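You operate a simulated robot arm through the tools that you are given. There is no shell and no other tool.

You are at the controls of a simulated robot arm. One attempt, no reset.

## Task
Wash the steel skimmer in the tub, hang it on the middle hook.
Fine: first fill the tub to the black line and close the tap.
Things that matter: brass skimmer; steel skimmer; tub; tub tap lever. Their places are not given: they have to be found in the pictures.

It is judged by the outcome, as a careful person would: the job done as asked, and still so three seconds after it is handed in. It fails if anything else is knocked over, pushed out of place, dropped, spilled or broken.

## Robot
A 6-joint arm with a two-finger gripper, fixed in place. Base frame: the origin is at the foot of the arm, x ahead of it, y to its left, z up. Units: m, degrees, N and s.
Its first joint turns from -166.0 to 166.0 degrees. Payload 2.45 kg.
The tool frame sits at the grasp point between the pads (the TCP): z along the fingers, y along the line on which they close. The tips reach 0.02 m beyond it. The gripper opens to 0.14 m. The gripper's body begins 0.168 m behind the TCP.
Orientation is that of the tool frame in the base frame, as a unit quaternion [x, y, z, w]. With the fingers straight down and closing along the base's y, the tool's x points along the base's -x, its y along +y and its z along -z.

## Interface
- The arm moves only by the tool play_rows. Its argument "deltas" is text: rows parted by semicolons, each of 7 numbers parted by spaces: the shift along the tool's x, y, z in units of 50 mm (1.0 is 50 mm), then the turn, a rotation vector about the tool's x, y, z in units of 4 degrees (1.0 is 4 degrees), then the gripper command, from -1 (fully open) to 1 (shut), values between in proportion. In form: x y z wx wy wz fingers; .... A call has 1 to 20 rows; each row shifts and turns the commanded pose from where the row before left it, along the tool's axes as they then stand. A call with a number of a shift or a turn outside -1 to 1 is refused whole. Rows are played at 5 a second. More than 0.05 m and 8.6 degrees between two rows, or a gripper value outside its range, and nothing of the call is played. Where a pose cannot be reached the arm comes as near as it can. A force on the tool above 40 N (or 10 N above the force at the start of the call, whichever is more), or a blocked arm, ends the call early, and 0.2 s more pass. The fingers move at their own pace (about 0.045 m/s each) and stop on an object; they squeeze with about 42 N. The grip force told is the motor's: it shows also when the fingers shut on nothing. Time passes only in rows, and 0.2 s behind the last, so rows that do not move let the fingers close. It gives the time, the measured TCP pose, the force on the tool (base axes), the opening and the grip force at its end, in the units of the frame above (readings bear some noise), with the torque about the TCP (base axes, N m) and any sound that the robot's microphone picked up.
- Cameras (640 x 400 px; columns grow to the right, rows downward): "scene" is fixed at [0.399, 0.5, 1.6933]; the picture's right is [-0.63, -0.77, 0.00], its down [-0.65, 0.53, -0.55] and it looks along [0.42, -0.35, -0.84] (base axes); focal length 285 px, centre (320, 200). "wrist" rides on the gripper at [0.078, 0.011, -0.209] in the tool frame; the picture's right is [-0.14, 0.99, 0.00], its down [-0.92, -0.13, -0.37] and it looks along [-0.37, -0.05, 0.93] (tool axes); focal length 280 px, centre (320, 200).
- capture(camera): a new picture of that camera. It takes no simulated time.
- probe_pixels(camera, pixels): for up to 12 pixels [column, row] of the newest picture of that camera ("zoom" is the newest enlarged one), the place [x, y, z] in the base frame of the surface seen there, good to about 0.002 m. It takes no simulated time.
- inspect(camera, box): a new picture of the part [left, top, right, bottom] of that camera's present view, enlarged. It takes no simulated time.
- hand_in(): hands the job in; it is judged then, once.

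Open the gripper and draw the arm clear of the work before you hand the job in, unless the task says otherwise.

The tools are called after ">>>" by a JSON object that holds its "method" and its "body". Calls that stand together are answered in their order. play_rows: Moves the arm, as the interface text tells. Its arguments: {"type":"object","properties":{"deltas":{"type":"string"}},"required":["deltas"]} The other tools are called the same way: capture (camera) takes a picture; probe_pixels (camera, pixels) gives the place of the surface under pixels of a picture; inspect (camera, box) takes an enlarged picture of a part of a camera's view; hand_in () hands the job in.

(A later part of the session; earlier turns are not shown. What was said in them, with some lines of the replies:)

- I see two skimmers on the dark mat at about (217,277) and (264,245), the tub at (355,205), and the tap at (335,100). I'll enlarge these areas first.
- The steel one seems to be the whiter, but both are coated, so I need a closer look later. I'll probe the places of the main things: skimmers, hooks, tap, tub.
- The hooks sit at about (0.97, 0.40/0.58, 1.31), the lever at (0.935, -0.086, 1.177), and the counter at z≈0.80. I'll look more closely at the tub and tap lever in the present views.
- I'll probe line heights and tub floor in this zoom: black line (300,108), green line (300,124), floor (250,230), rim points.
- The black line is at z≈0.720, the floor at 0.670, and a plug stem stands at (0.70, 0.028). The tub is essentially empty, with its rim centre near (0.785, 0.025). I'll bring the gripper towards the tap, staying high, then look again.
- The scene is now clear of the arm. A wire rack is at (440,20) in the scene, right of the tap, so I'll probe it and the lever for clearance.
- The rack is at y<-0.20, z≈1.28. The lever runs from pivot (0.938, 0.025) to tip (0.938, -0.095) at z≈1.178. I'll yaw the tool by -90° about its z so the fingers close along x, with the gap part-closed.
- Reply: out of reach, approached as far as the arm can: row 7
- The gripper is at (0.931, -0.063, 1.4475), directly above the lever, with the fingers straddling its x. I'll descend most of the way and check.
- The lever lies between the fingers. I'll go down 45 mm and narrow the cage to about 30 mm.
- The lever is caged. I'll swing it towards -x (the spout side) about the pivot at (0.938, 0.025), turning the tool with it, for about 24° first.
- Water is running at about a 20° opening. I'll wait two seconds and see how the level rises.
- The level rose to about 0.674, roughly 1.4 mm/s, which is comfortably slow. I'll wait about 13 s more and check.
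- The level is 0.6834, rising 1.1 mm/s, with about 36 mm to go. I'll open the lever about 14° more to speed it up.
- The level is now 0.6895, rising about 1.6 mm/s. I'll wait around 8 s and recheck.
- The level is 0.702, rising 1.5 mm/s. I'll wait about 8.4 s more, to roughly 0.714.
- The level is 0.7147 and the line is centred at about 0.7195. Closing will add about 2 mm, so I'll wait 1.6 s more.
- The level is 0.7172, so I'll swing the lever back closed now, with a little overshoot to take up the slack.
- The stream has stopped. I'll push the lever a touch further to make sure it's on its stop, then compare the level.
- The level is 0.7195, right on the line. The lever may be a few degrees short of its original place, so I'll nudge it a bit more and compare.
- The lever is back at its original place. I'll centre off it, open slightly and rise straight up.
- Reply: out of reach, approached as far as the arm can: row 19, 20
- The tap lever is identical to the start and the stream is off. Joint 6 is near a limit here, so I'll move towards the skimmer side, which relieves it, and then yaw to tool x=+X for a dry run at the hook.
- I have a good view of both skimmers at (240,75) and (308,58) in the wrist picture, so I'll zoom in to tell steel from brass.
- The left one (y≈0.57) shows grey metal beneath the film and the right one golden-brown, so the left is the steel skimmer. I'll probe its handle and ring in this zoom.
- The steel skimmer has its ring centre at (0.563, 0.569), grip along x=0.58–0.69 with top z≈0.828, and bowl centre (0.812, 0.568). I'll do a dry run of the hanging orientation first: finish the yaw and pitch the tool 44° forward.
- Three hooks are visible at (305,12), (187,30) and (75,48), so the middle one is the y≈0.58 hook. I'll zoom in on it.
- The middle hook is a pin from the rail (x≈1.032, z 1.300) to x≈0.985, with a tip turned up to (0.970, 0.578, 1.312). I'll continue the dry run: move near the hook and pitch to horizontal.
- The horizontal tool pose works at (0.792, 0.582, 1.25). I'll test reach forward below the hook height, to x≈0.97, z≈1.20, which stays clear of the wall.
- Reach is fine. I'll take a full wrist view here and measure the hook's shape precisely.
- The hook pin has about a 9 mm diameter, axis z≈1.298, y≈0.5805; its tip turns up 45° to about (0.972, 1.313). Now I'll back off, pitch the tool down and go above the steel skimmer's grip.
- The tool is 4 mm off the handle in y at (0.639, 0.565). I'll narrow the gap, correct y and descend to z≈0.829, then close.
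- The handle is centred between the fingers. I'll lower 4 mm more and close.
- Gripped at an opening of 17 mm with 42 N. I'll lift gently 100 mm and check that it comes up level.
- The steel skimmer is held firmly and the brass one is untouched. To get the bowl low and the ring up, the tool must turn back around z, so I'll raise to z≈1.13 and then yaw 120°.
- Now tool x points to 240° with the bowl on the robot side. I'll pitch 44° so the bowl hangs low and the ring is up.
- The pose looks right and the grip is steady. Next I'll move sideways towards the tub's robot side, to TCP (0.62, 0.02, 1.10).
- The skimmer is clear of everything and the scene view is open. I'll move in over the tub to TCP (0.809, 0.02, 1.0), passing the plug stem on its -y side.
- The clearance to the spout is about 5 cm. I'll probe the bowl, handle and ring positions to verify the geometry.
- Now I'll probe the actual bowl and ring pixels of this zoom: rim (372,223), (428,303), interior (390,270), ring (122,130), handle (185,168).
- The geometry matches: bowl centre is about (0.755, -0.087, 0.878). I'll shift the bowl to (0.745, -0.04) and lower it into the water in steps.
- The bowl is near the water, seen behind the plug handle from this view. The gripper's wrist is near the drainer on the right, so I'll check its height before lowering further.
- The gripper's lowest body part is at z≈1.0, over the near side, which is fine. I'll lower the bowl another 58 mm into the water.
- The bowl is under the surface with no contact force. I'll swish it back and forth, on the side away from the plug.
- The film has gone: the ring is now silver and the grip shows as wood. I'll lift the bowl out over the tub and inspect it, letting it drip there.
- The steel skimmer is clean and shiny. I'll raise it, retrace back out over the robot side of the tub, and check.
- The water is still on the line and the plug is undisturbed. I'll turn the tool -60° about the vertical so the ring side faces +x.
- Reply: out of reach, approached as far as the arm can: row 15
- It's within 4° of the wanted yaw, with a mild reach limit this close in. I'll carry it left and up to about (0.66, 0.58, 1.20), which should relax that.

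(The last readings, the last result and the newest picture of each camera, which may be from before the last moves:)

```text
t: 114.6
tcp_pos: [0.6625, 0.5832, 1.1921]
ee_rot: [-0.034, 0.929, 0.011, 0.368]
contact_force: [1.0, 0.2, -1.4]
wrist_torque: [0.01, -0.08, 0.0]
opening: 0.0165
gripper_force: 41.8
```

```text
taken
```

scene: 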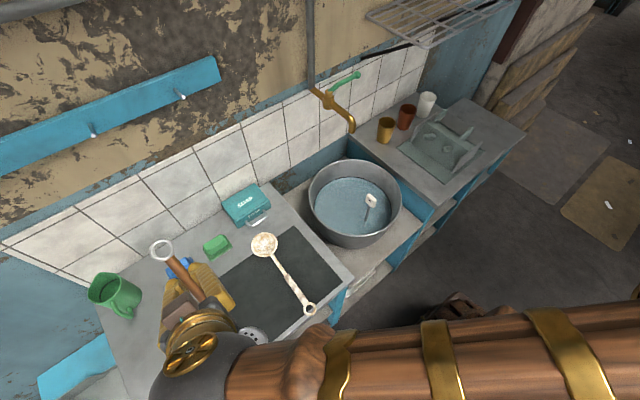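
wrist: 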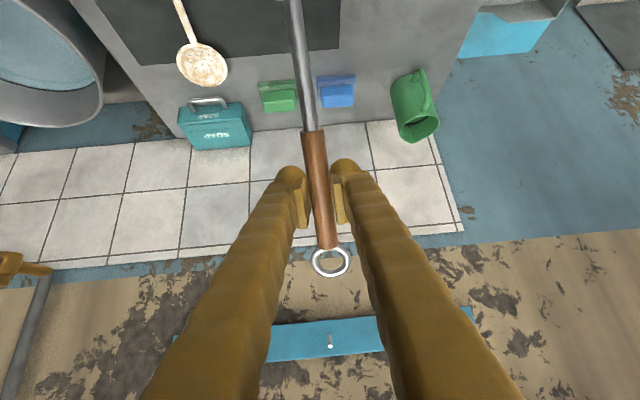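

I have a great view with the ring, middle hook and rail ahead. I'll fix the residual yaw, move forward 0.1 m and pitch the tool to horizontal so the skimmer hangs vertical.

>>> {"method": "play_rows", "body": {"deltas": "0 0 0 0.72 0 0.75 1;-0.48 0 0.463 0 0 0 1;-0.48 0 0.463 0 0 0 1;-0.48 0 0.463 0 0 0 1;0 0 0 0 -1 0 1;0 0 0 0 -1 0 1;0 0 0 0 -1 0 1;0 0 0 0 -1 0 1;0 0 0 0 -1 0 1;0 0 0 0 -1 0 1;0 0 0 0 -1 0 1;0 0 0 0 -1 0 1;0 0 0 0 -1 0 1;0 0 0 0 -1 0 1;0 0 0 0 -1 0 1;0 0 0 0 -0.6 0 1;0 0 0 0 0 0 1"}}

>>> {"method": "capture", "body": {"camera": "scene"}}

>>> {"method": "capture", "body": {"camera": "wrist"}}

```text
t: 118.2
tcp_pos: [0.764, 0.5807, 1.1934]
ee_rot: [-0.002, 0.71, -0.002, 0.705]
contact_force: [0.4, 0.1, -1.1]
wrist_torque: [0.01, -0.03, 0.02]
opening: 0.0165
gripper_force: 42.3
```

```text
taken
```

scene: 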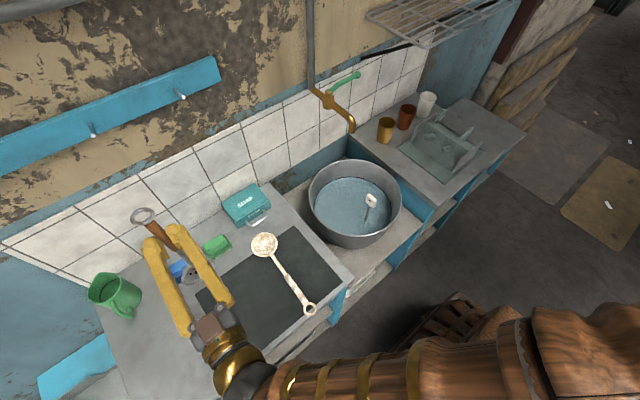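

```text
taken
```

wrist: 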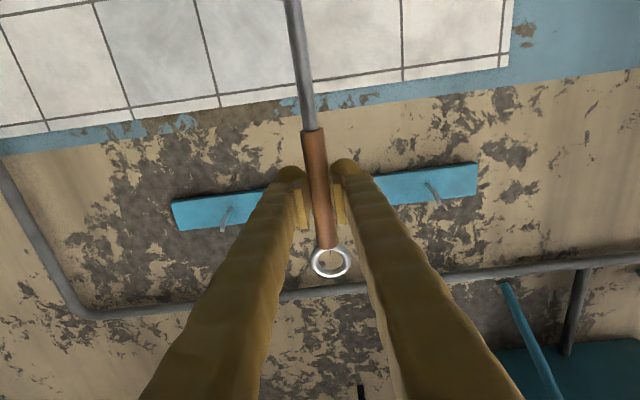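

The tool is horizontal and the skimmer upright. I'll measure the ring's exact position from both cameras before going to the hook.

>>> {"method": "inspect", "body": {"camera": "scene", "box": [115, 190, 195, 250]}}

>>> {"method": "inspect", "body": {"camera": "wrist", "box": [280, 220, 380, 300]}}

```text
6.67 times, centred on (155, 220) of scene
```

zoom: 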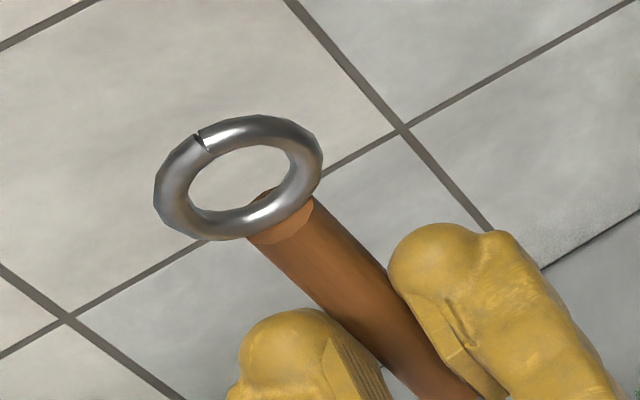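

```text
5.00 times, centred on (330, 260) of wrist
```

zoom: 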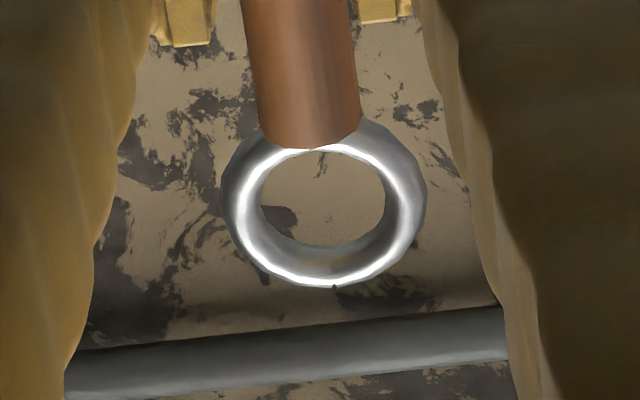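

I'll probe ring points in this wrist zoom: (235,200), (410,205), (330,275), (320,150).

>>> {"method": "probe_pixels", "body": {"camera": "zoom", "pixels": [[235, 200], [250, 200], [400, 205], [412, 205], [330, 262], [332, 280], [300, 270], [370, 268], [300, 130], [300, 60], [260, 160], [395, 165]]}}

>>> {"method": "inspect", "body": {"camera": "scene", "box": [115, 190, 195, 250]}}

>>> {"method": "probe_pixels", "body": {"camera": "zoom", "pixels": [[170, 190], [175, 205], [305, 155], [300, 165], [250, 130], [260, 135], [225, 225], [265, 215], [190, 150]]}}

```text
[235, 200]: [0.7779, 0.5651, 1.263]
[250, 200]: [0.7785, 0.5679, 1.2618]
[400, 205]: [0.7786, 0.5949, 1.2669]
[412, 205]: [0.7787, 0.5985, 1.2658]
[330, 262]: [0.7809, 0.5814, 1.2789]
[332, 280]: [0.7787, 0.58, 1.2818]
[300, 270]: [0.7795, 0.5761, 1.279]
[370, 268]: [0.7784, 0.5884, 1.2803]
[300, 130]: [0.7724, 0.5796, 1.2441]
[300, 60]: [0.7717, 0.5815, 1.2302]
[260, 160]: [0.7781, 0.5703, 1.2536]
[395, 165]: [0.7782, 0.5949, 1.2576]
```

```text
6.67 times, centred on (155, 220) of scene
```

zoom: 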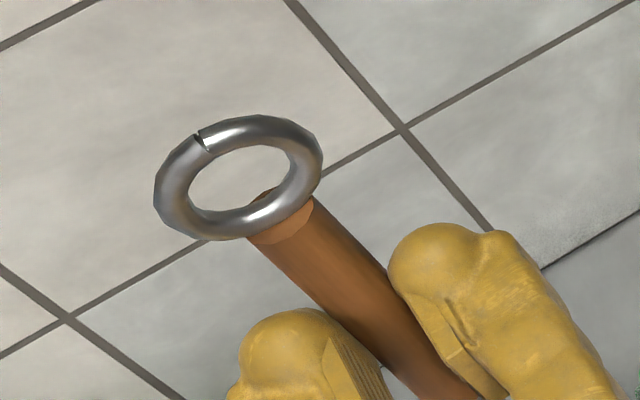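

```text
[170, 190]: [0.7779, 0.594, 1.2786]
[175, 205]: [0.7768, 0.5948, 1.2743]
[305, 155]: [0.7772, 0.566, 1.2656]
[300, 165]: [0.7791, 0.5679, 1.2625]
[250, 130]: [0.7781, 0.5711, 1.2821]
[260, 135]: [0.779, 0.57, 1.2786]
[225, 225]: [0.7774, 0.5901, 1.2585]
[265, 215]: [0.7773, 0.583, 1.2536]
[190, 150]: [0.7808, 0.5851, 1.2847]
```

The ring centre is at TCP + (0.018, 0.001, 0.0725) with hole diameter about 24 mm. I'll advance so the ring stands just before the hook tip, with ring centre at (0.945, 0.5805, 1.3125).

>>> {"method": "play_rows", "body": {"deltas": "-0.31 -0.006 0.3 0 0 0 1;-0.31 -0.006 0.6 0 0 0 1;-0.31 -0.006 0.7 0 0 0 1;0 0 0.7 0 0 0 1;0 0 0.6 0 0 0 1;0 0 0.36 0 0 0 1;0 0 0 0 0 0 1;0 0 0 0 0 0 1"}}

>>> {"method": "inspect", "body": {"camera": "wrist", "box": [260, 200, 400, 310]}}

>>> {"method": "inspect", "body": {"camera": "scene", "box": [50, 90, 150, 170]}}

```text
t: 120.0
tcp_pos: [0.9252, 0.5798, 1.2364]
ee_rot: [-0.001, 0.709, -0.002, 0.705]
contact_force: [-0.4, 0.0, -2.3]
wrist_torque: [0.03, 0.01, 0.0]
opening: 0.0162
gripper_force: 42.1
```

```text
3.64 times, centred on (330, 255) of wrist
```

zoom: 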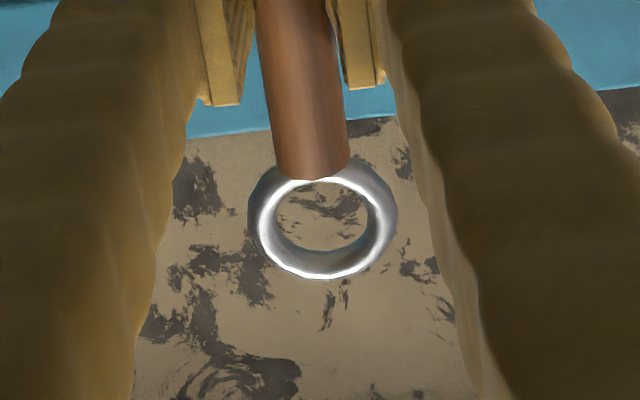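

```text
5.00 times, centred on (100, 130) of scene
```

zoom: 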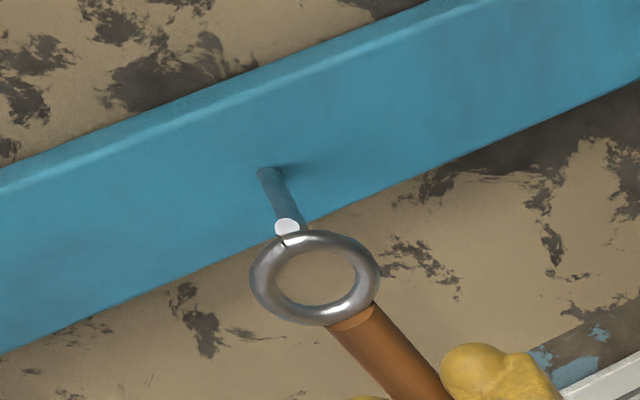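

The scene zoom shows ring and hook tip together. I'll probe ring points and the tip here.

>>> {"method": "probe_pixels", "body": {"camera": "zoom", "pixels": [[258, 275], [262, 290], [370, 265], [372, 280], [325, 240], [335, 242], [300, 315], [280, 305], [287, 228], [283, 205], [270, 175], [350, 300]]}}

>>> {"method": "capture", "body": {"camera": "wrist"}}

>>> {"method": "probe_pixels", "body": {"camera": "wrist", "pixels": [[313, 258], [365, 258], [338, 275], [334, 274], [315, 265], [363, 263]]}}

```text
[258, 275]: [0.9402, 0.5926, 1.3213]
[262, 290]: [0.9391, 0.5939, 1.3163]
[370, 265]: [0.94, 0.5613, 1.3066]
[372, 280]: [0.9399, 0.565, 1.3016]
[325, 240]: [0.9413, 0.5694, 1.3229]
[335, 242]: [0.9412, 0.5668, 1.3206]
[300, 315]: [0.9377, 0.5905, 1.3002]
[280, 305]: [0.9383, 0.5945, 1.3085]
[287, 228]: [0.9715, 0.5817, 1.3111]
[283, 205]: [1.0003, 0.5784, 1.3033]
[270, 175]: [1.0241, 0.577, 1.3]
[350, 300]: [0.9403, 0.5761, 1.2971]
```

```text
taken
```

wrist: 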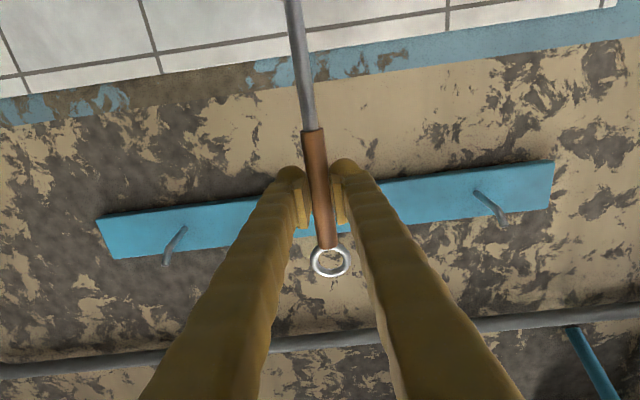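

```text
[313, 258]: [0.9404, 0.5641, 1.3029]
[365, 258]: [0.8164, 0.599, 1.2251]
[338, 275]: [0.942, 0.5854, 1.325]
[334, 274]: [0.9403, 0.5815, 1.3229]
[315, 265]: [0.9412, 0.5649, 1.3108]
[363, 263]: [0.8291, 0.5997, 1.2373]
```

The ring centre is about (0.943, 0.580, 1.309) and the hook tip (0.9715, 0.581, 1.312), so they're aligned. I'll raise 3 mm and go forward 24 mm so the ring passes over the tip.

>>> {"method": "play_rows", "body": {"deltas": "-0.06 0.01 0.12 0 0 0 1;0 0 0.18 0 0 0 1;0 0 0.18 0 0 0 1;0 0 0 0 0 0 1"}}

>>> {"method": "inspect", "body": {"camera": "scene", "box": [60, 100, 140, 160]}}

```text
t: 121.0
tcp_pos: [0.9504, 0.5799, 1.2403]
ee_rot: [-0.002, 0.709, -0.002, 0.705]
contact_force: [0.1, 0.1, -1.9]
wrist_torque: [-0.01, 0.0, 0.01]
opening: 0.0161
gripper_force: 41.8
```

```text
6.67 times, centred on (100, 130) of scene
```

zoom: 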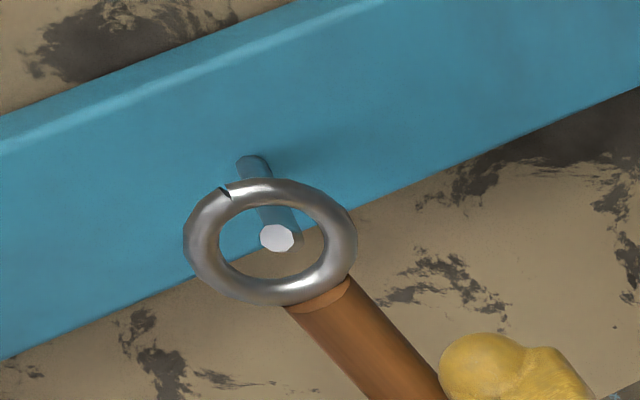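

The hook tip shows inside the ring's hole. I'll go forward and down along the hook's bend.

>>> {"method": "play_rows", "body": {"deltas": "0.05 0 0.12 0 0 0 1;0.08 0 0.12 0 0 0 1;0.08 0 0.12 0 0 0 1;0 0 0 0 0 0 1"}}

>>> {"method": "inspect", "body": {"camera": "scene", "box": [60, 100, 140, 160]}}

```text
t: 122.0
tcp_pos: [0.969, 0.5795, 1.2309]
ee_rot: [-0.003, 0.71, -0.001, 0.705]
contact_force: [-0.4, -0.5, -5.0]
wrist_torque: [0.06, 0.03, 0.0]
opening: 0.0161
gripper_force: 41.7
```

```text
6.67 times, centred on (100, 130) of scene
```

zoom: 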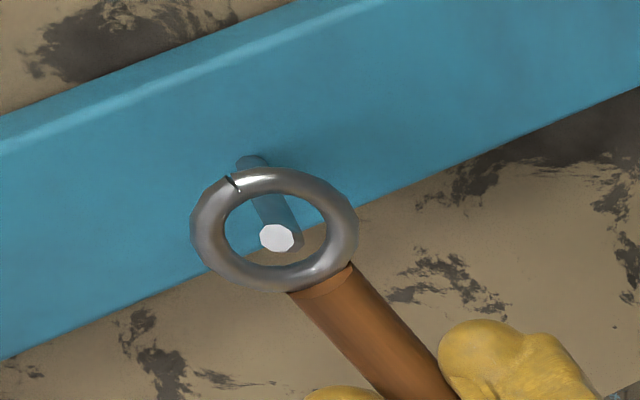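

There's a slight 3 N downward contact, so the ring's lower inside is probably touching the pin from beneath. I'll lower 4 mm and recheck the force.

>>> {"method": "play_rows", "body": {"deltas": "0.08 0 0 0 0 0 1;0 0 0 0 0 0 1;0 0 0 0 0 0 1"}}

>>> {"method": "inspect", "body": {"camera": "scene", "box": [60, 100, 140, 160]}}

```text
t: 122.8
tcp_pos: [0.9692, 0.581, 1.2269]
ee_rot: [-0.001, 0.71, -0.002, 0.705]
contact_force: [0.0, 0.0, -1.7]
wrist_torque: [0.04, 0.03, 0.04]
opening: 0.0158
gripper_force: 42.6
```

```text
6.67 times, centred on (100, 130) of scene
```

zoom: 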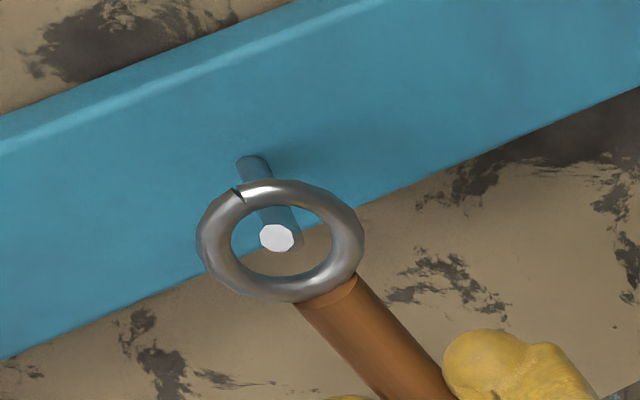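

The contact is cleared. I'll go forward 15 mm along the straight part of the pin.

>>> {"method": "play_rows", "body": {"deltas": "0 0 0.1 0 0 0 1;0 0 0.1 0 0 0 1;0 0 0.1 0 0 0 1;0 0 0 0 0 0 1"}}

>>> {"method": "inspect", "body": {"camera": "scene", "box": [60, 100, 140, 160]}}

```text
t: 123.8
tcp_pos: [0.984, 0.5807, 1.2268]
ee_rot: [-0.003, 0.71, -0.001, 0.704]
contact_force: [-0.2, 0.0, -1.6]
wrist_torque: [0.01, 0.02, 0.0]
opening: 0.016
gripper_force: 41.4
```

```text
6.67 times, centred on (100, 130) of scene
```

zoom: 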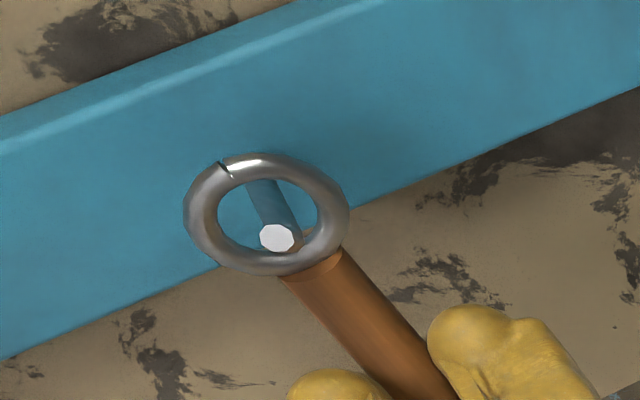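

The ring is well on the pin at x≈1.002. I'll lower about 8 mm so it seats on the pin, watching the force.

>>> {"method": "play_rows", "body": {"deltas": "0.06 0 0 0 0 0 1;0.06 0 0 0 0 0 1;0.04 0 0 0 0 0 1;0 0 0 0 0 0 1"}}

>>> {"method": "inspect", "body": {"camera": "scene", "box": [60, 100, 140, 160]}}

```text
t: 124.8
tcp_pos: [0.9829, 0.5803, 1.22]
ee_rot: [-0.003, 0.709, 0.0, 0.705]
contact_force: [-0.4, -1.2, 7.8]
wrist_torque: [0.1, -0.15, 0.0]
opening: 0.0157
gripper_force: 41.5
```

```text
6.67 times, centred on (100, 130) of scene
```

zoom: 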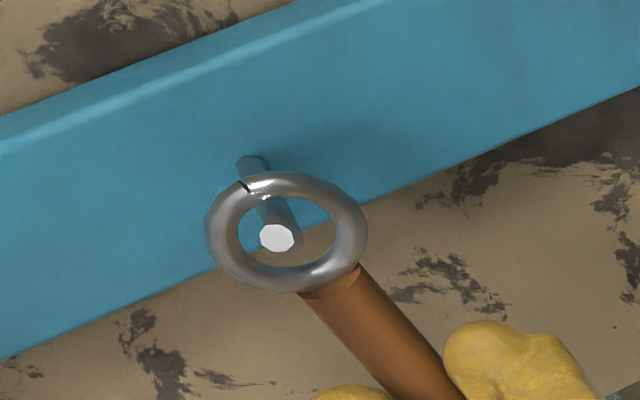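

The ring is seated, since the pin now carries 8 N upward. I'll ease up 1 mm and open the fingers.

>>> {"method": "play_rows", "body": {"deltas": "-0.02 0 0 0 0 0 1;0 0 0 0 0 0 0.7;0 0 0 0 0 0 0.6;0 0 0 0 0 0 0.4;0 0 0 0 0 0 0.2;0 0 0 0 0 0 0.2;0 0 0 0 0 0 0.2"}}

>>> {"method": "inspect", "body": {"camera": "scene", "box": [50, 90, 190, 240]}}

>>> {"method": "capture", "body": {"camera": "wrist"}}

```text
t: 126.4
tcp_pos: [0.9844, 0.5803, 1.2198]
ee_rot: [-0.001, 0.709, -0.002, 0.705]
contact_force: [-0.5, -0.2, 0.4]
wrist_torque: [0.0, -0.01, 0.0]
opening: 0.0563
gripper_force: 0.0
```

```text
2.67 times, centred on (120, 165) of scene
```

zoom: 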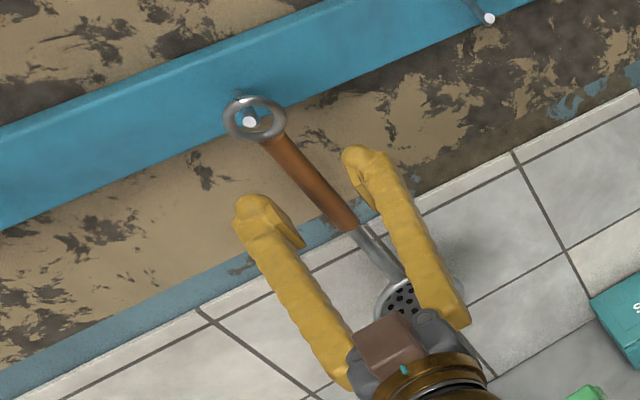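

```text
taken
```

wrist: 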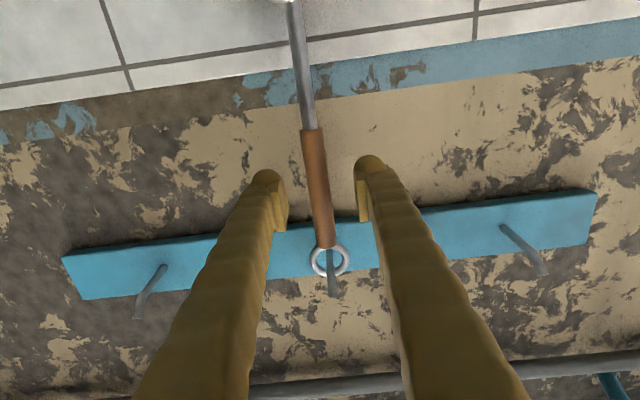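

The skimmer hangs freely on the middle hook. I'll open a bit more and withdraw straight back.

>>> {"method": "play_rows", "body": {"deltas": "0 0 0 0 0 0 -0.3;0 0 0 0 0 0 -0.3;0 0 -0.2 0 0 0 -0.3;0 0 -0.5 0 0 0 -0.3;0 0 -0.8 0 0 0 -0.3;0 0 -0.9 0 0 0 -0.3;0 0 -0.9 0 0 0 -0.3;0 0 -0.9 0 0 0 -0.3;0 0 0 0 0 0 -0.3"}}

>>> {"method": "capture", "body": {"camera": "scene"}}

>>> {"method": "capture", "body": {"camera": "wrist"}}

```text
t: 128.4
tcp_pos: [0.7737, 0.5801, 1.2202]
ee_rot: [-0.001, 0.709, -0.002, 0.705]
contact_force: [0.3, -0.4, -0.1]
wrist_torque: [0.03, 0.03, 0.01]
opening: 0.0911
gripper_force: 0.1
```

```text
taken
```

scene: 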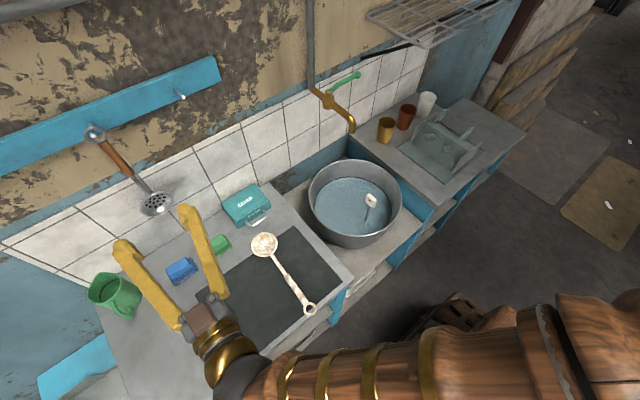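

```text
taken
```

wrist: 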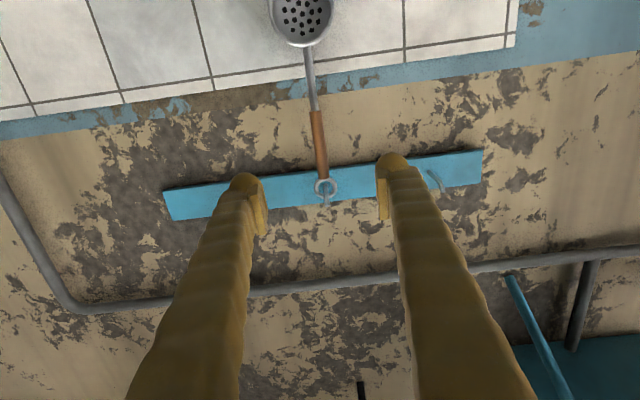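

It hangs on the middle hook. I'll draw further back with the gripper open, let things settle, and do a final check of hook, tap and water level.

>>> {"method": "play_rows", "body": {"deltas": "0 0 -0.8 0 0 0 -1;0 -0.3 -0.8 0 0 0 -1;0 -0.6 -0.3 0 0 0 -1;0 -0.8 0 0 0 0 -1;0 -0.8 0 0 0 0 -1;0 -0.8 0 0 0 0 -1;0 0 0 0 0 0 -1;0 0 0 0 0 0 -1;0 0 0 0 0 0 -1;0 0 0 0 0 0 -1"}}

>>> {"method": "capture", "body": {"camera": "scene"}}

>>> {"method": "inspect", "body": {"camera": "scene", "box": [60, 100, 200, 230]}}

>>> {"method": "inspect", "body": {"camera": "scene", "box": [280, 50, 440, 260]}}

>>> {"method": "probe_pixels", "body": {"camera": "zoom", "pixels": [[270, 290], [300, 310], [320, 270], [280, 270]]}}

```text
t: 130.6
tcp_pos: [0.6806, 0.414, 1.2247]
ee_rot: [-0.002, 0.709, -0.002, 0.705]
contact_force: [0.7, -0.2, -0.5]
wrist_torque: [0.0, -0.01, -0.03]
opening: 0.1402
gripper_force: 0.0
```

```text
taken
```

scene: 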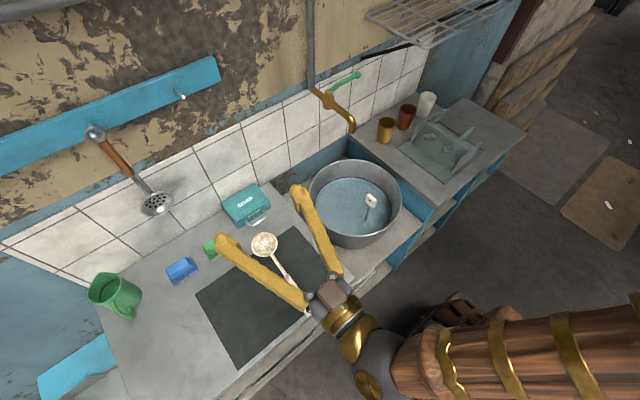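

```text
3.08 times, centred on (130, 165) of scene
```

zoom: 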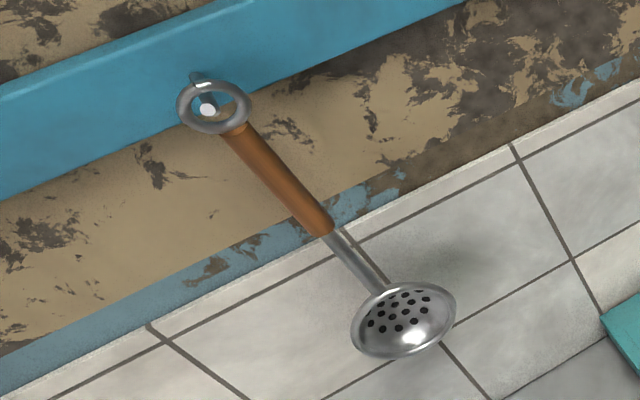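

```text
1.90 times, centred on (360, 155) of scene
```

zoom: 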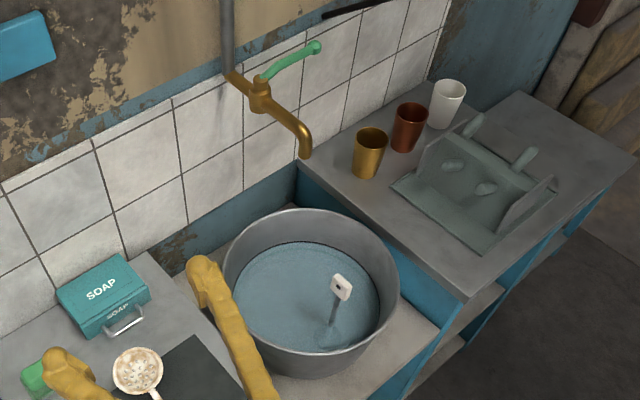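

```text
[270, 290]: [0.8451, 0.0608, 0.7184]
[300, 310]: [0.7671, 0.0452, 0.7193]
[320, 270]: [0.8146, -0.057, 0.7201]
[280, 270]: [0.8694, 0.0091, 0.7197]
```

The clean steel skimmer hangs still on the middle hook, the tap is shut, and the water is at 0.719 on the black line. Nothing else has been disturbed and the arm is clear, so I'm handing in.

>>> {"method": "hand_in", "body": {}}

```text
The job is handed in.
```

The job is handed in: the steel skimmer is washed and hanging on the middle of the three hooks.

- **Tub:** I filled it to the black line. The water read about 0.719 m against a line centred near 0.7195 m, and it stayed there after the washing.
- **Tap:** It is closed. The stream has stopped and the lever is back where it started.
- **Skimmer:** I took the left one as steel because it showed grey metal under the film. It came out of the water bright silver with a brown wooden grip, and all the film I could see was gone.
- **Everything else:** The brass skimmer, the plug in the tub and the items on the counters looked undisturbed in the last pictures. I saw no spill.

I opened the gripper and drew the arm back before handing in. The skimmer was hanging still in the final check.
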